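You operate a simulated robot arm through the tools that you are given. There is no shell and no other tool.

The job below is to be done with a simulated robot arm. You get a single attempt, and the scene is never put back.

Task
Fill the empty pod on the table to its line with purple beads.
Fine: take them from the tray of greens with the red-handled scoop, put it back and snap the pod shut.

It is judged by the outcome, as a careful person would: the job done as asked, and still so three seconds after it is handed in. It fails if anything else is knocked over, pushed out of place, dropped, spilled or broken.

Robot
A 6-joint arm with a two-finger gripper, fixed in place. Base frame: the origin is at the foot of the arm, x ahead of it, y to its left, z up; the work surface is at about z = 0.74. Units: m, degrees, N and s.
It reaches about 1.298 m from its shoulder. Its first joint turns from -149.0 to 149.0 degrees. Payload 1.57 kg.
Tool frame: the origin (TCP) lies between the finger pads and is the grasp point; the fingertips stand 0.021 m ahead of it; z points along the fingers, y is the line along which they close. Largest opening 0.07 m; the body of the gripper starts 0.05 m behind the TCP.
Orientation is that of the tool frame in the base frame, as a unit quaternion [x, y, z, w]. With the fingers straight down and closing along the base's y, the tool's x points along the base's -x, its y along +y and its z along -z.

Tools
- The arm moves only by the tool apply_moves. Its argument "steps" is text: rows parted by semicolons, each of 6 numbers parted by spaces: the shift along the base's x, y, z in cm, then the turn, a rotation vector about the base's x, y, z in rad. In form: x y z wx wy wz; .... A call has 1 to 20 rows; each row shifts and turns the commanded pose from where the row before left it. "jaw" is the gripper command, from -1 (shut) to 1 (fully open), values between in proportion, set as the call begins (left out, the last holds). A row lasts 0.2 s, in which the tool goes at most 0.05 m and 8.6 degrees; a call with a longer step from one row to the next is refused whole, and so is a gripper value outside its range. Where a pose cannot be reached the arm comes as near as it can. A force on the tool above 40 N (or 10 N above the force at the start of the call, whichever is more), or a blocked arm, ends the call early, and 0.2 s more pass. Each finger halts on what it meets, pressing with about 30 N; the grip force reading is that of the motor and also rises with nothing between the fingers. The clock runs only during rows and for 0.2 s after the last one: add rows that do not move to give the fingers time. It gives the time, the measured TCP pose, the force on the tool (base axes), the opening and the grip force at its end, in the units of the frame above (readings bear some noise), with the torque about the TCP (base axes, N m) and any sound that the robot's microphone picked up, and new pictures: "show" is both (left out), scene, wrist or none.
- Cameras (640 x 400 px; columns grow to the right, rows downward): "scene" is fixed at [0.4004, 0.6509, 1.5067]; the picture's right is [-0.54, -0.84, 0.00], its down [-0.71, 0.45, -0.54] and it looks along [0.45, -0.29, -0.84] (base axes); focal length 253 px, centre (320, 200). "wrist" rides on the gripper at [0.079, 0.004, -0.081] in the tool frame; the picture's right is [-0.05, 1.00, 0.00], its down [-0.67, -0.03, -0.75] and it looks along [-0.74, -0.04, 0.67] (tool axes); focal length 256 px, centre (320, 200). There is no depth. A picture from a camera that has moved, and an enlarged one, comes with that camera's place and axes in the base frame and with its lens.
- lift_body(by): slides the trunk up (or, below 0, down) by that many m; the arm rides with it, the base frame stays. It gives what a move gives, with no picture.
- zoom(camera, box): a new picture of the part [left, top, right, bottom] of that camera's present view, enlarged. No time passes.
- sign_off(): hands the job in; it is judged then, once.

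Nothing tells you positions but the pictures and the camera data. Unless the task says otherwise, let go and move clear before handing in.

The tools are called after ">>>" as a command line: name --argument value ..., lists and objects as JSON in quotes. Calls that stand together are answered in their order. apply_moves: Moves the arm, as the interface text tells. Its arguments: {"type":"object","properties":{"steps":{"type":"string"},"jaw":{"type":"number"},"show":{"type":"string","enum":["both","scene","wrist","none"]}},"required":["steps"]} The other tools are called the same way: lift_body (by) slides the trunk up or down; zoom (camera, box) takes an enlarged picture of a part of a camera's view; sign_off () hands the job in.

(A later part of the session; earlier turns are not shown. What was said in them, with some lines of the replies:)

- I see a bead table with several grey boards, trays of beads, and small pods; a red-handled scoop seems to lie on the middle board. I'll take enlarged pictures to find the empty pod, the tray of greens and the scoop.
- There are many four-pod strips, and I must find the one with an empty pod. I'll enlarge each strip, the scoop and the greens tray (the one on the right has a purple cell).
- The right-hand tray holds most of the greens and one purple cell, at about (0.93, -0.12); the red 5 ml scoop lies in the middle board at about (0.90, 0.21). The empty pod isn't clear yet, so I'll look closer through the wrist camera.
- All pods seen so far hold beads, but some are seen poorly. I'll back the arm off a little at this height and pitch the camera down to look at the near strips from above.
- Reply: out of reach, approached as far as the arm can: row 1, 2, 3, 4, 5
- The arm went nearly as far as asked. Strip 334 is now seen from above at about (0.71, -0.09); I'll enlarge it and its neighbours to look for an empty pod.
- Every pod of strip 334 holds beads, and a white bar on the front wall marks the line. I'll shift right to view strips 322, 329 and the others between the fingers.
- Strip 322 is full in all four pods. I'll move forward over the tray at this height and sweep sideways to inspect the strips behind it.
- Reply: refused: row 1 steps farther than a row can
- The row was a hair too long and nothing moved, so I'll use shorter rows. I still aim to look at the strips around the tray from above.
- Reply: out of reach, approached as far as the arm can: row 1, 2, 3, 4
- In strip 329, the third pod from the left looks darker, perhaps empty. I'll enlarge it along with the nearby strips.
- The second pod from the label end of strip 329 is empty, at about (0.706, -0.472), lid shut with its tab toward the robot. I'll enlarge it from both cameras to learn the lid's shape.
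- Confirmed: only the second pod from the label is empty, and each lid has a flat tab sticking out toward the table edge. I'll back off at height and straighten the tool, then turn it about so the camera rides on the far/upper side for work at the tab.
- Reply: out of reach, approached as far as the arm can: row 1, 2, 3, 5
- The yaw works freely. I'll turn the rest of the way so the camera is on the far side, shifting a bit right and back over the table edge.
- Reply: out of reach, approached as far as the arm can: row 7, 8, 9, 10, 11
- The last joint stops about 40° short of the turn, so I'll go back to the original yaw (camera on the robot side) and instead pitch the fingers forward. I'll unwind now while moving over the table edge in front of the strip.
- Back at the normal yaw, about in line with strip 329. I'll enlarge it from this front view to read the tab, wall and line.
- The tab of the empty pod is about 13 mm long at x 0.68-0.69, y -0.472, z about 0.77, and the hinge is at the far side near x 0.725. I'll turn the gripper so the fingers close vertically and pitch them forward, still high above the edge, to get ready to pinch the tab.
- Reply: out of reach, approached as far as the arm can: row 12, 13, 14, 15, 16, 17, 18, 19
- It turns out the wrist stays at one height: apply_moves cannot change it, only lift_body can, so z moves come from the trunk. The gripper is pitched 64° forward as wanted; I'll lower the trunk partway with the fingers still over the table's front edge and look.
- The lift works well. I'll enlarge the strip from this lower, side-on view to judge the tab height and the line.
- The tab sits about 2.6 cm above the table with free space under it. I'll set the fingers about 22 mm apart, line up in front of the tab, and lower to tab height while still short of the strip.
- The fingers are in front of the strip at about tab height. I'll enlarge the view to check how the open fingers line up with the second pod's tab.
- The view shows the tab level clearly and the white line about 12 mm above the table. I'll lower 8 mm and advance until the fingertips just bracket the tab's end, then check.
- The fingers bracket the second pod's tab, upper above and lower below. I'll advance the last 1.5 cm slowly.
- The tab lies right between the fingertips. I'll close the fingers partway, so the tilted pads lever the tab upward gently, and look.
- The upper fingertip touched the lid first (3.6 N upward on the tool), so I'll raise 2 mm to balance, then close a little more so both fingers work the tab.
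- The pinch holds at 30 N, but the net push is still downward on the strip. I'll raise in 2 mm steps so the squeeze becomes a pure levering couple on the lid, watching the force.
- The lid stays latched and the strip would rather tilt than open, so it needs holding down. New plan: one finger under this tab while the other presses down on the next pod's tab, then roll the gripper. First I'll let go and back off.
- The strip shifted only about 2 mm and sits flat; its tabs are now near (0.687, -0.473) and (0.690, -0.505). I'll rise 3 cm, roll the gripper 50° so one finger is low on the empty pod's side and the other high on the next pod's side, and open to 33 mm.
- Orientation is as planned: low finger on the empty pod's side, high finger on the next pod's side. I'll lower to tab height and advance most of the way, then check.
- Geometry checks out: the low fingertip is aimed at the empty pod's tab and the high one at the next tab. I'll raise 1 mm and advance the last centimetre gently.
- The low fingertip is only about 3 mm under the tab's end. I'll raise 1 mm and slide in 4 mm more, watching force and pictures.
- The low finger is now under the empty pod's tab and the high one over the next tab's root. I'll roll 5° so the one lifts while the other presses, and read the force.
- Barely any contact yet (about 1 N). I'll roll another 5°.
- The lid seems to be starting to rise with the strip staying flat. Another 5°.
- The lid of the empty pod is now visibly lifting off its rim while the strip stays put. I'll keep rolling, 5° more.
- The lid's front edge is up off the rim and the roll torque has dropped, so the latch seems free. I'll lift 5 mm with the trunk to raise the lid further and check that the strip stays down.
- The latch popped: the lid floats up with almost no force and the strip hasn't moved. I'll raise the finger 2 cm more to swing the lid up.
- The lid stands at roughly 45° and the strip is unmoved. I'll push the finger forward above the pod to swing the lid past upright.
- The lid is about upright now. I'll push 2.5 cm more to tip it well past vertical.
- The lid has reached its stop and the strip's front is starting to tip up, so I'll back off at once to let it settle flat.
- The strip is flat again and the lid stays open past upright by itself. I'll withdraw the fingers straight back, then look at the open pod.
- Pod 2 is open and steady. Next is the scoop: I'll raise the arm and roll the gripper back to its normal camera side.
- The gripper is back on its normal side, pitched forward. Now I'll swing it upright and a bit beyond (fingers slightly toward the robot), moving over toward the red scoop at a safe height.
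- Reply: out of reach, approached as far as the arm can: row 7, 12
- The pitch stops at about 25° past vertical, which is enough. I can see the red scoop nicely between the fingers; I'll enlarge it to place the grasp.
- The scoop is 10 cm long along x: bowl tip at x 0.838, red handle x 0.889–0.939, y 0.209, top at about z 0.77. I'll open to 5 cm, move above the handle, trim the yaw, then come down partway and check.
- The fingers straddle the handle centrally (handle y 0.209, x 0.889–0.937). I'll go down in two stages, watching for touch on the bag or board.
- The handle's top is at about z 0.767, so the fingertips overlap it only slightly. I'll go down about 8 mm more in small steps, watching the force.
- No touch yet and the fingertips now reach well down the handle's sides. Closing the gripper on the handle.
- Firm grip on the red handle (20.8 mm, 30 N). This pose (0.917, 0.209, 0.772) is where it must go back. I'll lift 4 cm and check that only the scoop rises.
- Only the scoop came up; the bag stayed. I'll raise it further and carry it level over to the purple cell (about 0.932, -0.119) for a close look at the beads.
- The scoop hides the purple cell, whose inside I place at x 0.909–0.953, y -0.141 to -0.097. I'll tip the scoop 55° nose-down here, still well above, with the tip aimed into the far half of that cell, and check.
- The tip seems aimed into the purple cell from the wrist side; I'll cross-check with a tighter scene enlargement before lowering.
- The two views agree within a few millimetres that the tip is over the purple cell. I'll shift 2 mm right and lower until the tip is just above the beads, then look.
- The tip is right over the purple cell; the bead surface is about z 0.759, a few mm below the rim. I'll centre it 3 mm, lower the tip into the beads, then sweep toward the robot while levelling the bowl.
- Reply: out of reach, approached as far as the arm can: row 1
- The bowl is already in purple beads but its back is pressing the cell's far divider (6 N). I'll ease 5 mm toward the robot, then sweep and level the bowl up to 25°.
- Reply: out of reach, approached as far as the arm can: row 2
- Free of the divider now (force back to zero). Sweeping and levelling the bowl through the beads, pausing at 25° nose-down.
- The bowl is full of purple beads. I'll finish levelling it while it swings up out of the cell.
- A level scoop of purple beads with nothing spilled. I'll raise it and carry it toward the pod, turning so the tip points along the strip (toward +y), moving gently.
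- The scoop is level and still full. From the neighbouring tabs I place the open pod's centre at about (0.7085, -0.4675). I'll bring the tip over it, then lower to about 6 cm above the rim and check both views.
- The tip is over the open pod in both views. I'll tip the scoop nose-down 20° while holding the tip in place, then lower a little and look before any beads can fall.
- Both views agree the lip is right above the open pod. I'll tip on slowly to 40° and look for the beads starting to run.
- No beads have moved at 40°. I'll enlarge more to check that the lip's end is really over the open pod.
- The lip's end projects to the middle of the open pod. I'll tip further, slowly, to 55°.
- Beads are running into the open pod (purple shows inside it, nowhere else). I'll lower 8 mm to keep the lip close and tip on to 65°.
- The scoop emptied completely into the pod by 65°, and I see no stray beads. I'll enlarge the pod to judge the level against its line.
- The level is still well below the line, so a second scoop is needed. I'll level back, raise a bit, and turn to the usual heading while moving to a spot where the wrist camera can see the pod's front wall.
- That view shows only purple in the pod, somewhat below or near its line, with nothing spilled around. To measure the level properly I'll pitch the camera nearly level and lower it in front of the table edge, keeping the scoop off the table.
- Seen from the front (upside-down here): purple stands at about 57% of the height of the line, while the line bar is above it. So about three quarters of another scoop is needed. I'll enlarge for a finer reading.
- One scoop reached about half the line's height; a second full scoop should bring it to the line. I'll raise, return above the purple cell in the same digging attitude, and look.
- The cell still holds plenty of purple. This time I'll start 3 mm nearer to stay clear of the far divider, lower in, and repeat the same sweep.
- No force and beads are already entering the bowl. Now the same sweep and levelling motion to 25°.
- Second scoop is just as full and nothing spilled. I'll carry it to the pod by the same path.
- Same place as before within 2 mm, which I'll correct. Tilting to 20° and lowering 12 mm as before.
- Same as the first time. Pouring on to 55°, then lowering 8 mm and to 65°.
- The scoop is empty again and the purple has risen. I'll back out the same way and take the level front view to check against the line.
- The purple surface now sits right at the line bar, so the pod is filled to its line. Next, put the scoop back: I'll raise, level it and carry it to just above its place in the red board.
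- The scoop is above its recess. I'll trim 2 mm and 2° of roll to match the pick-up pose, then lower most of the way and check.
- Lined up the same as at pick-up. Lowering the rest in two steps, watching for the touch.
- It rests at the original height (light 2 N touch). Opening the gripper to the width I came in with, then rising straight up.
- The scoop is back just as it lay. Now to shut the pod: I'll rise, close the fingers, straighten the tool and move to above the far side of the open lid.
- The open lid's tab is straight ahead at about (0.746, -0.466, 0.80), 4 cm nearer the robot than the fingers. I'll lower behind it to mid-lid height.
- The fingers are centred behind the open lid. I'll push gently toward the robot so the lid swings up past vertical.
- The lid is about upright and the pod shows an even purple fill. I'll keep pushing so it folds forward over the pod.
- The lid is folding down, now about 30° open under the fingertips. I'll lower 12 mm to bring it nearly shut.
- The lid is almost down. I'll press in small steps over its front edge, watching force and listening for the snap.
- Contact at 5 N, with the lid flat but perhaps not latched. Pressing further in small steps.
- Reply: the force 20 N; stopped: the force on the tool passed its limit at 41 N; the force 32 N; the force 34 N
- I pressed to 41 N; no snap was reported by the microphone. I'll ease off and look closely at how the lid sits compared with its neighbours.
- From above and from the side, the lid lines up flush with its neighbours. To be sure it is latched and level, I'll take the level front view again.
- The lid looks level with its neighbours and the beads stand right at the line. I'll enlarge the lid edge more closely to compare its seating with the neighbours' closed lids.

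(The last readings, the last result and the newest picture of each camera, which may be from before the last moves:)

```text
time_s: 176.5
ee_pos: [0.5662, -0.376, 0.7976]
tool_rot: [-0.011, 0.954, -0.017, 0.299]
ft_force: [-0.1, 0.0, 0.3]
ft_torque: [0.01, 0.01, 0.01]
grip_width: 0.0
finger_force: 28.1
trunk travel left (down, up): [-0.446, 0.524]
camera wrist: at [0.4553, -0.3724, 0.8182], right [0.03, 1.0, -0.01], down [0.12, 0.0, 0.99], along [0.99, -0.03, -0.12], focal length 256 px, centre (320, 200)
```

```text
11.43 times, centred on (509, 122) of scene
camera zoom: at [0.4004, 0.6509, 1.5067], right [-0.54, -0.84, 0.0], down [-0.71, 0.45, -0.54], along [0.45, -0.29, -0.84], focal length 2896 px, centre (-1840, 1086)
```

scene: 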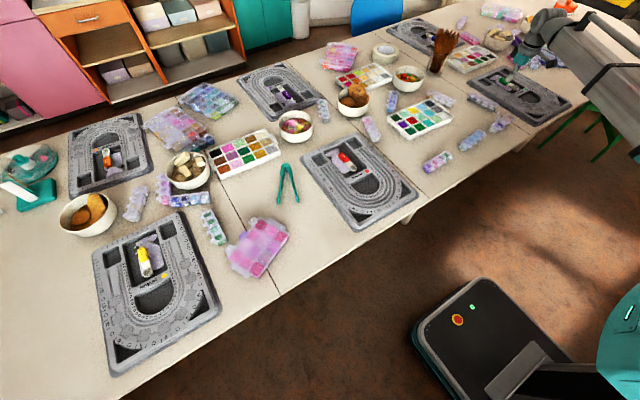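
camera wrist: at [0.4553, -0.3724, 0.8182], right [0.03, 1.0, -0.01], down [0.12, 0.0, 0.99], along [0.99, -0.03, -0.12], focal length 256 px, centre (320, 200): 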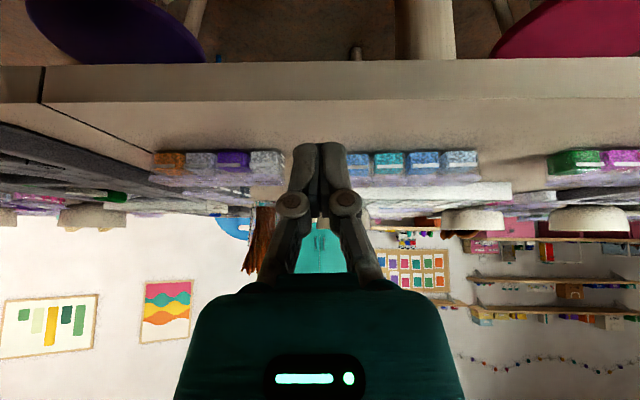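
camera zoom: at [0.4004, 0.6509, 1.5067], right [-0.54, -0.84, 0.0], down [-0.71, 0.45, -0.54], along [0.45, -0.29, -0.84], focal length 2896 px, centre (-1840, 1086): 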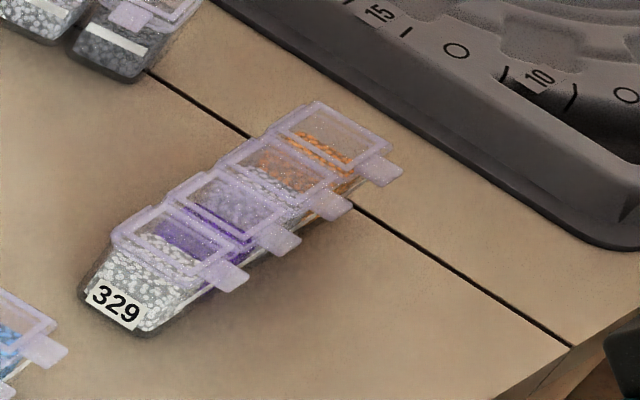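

The filled pod's lid sits exactly in line with its neighbours' closed lids, so it is shut, and the fill is at the line. I'll raise clear and do a last check of the tray, table and scoop for stray beads or anything displaced.

>>> lift_body --by 0.25

>>> apply_moves --steps "2 1.5 -0.8 0 0.0865 0; 2 1.5 -0.7 0 0.0865 0; 2 1.5 -0.6 0 0.0865 0; 2 1.5 -0.45 0 0.0865 0; 2 1.5 -0.3 0 0.0865 0; 2 1.5 -0.2 0 0.0865 0; 2 1.5 -0.06 0 0.0865 0.03; 0 0 0 0 0 0" --jaw 0 --show "both"

>>> zoom --camera "scene" --box '[370, 80, 470, 180]'

>>> zoom --camera "scene" --box '[440, 80, 540, 150]'

>>> zoom --camera "scene" --box '[300, 120, 430, 240]'

>>> zoom --camera "wrist" --box '[0, 0, 640, 280]'

```text
time_s: 179.1
ee_pos: [0.5671, -0.3771, 1.0477]
tool_rot: [-0.011, 0.954, -0.017, 0.298]
ft_force: [-0.9, -0.5, 0.7]
ft_torque: [0.0, 0.0, 0.02]
grip_width: 0.0
finger_force: 29.0
trunk travel left (down, up): [-0.696, 0.274]
```

```text
time_s: 180.9
ee_pos: [0.7074, -0.2708, 1.014]
tool_rot: [-0.031, 0.999, -0.013, 0.001]
ft_force: [1.5, -0.2, -0.1]
ft_torque: [0.01, 0.0, 0.0]
grip_width: 0.0349
finger_force: 0.0
trunk travel left (down, up): [-0.696, 0.274]
camera wrist: at [0.6276, -0.2693, 1.0946], right [-0.01, 1.0, -0.02], down [0.67, 0.02, 0.75], along [0.75, -0.01, -0.67], focal length 256 px, centre (320, 200)
```

scene: 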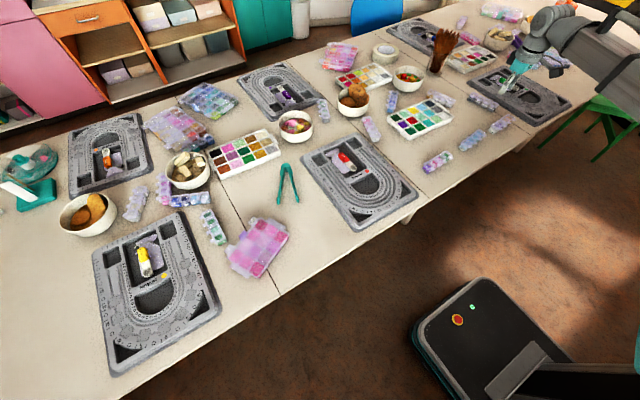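
wrist: 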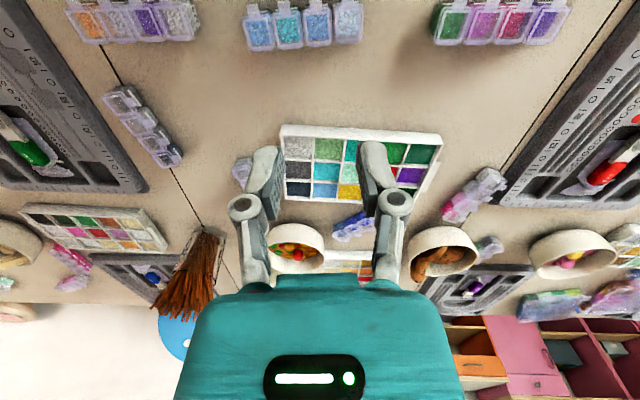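

```text
4.00 times, centred on (420, 130) of scene
camera zoom: at [0.4004, 0.6509, 1.5067], right [-0.54, -0.84, 0.0], down [-0.71, 0.45, -0.54], along [0.45, -0.29, -0.84], focal length 1014 px, centre (-80, 480)
```

zoom: 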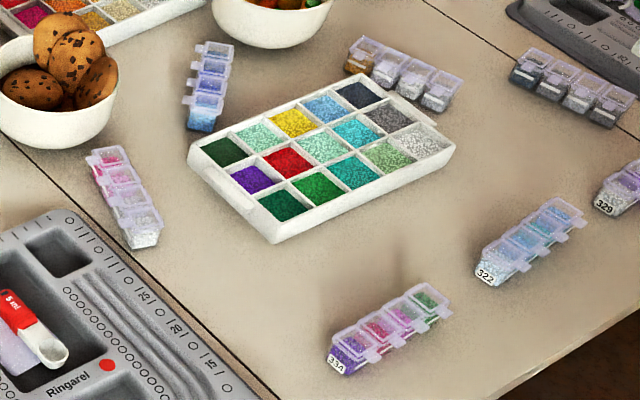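

```text
5.71 times, centred on (490, 115) of scene
camera zoom: at [0.4004, 0.6509, 1.5067], right [-0.54, -0.84, 0.0], down [-0.71, 0.45, -0.54], along [0.45, -0.29, -0.84], focal length 1448 px, centre (-651, 686)
```

zoom: 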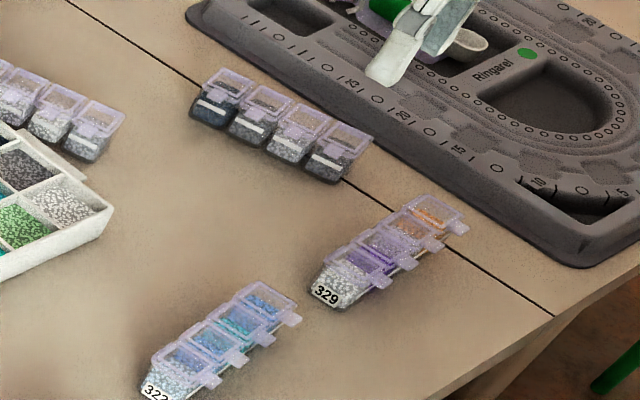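

```text
3.33 times, centred on (365, 180) of scene
camera zoom: at [0.4004, 0.6509, 1.5067], right [-0.54, -0.84, 0.0], down [-0.71, 0.45, -0.54], along [0.45, -0.29, -0.84], focal length 845 px, centre (170, 267)
```

zoom: 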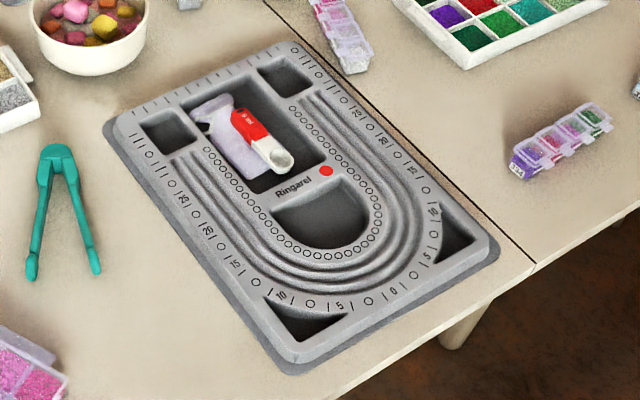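

```text
1.00 times, centred on (320, 140) of wrist (not enlarged: the box is as wide or as high as the picture)
camera zoom: at [0.6276, -0.2693, 1.0946], right [-0.01, 1.0, -0.02], down [0.67, 0.02, 0.75], along [0.75, -0.01, -0.67], focal length 256 px, centre (320, 260)
```

zoom: 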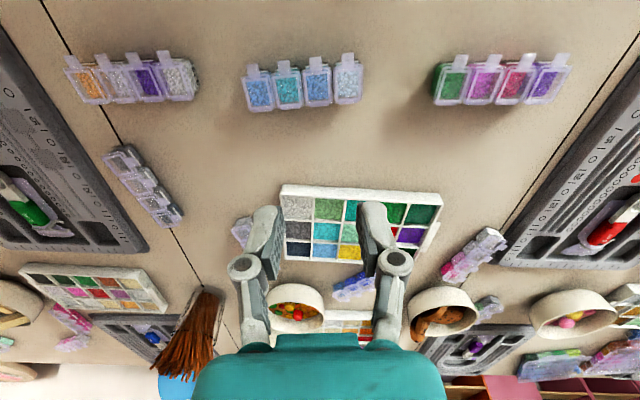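

Everything checks out: the pod is filled to its line and shut level with its neighbours, the red scoop is back in its board, the tray is in place and I see no stray beads. The arm is clear of everything, so I'm handing in.

>>> sign_off

```text
The job is handed in.
```

I filled the empty pod (in strip 329) with purple beads to its line, put the red-handled scoop back, shut the pod, and handed the job in.

- **Fill:** it took two scoops from the purple cell in the tray of greens. In the front view, the beads reach the top edge of the line bar. The other three pods in the strip are filled a little higher.
- **Lid:** I pressed it down to 41 N, and it now sits exactly level with its neighbours' closed lids. The microphone reported no snap, and I did not tug on the tab to test the latch.
- **Scoop:** it is back in the red board as it lay before, with its bag undisturbed.
- **Surroundings:** strip 329 shifted a few millimetres while I was opening the lid. I saw nothing else out of place and no stray beads.
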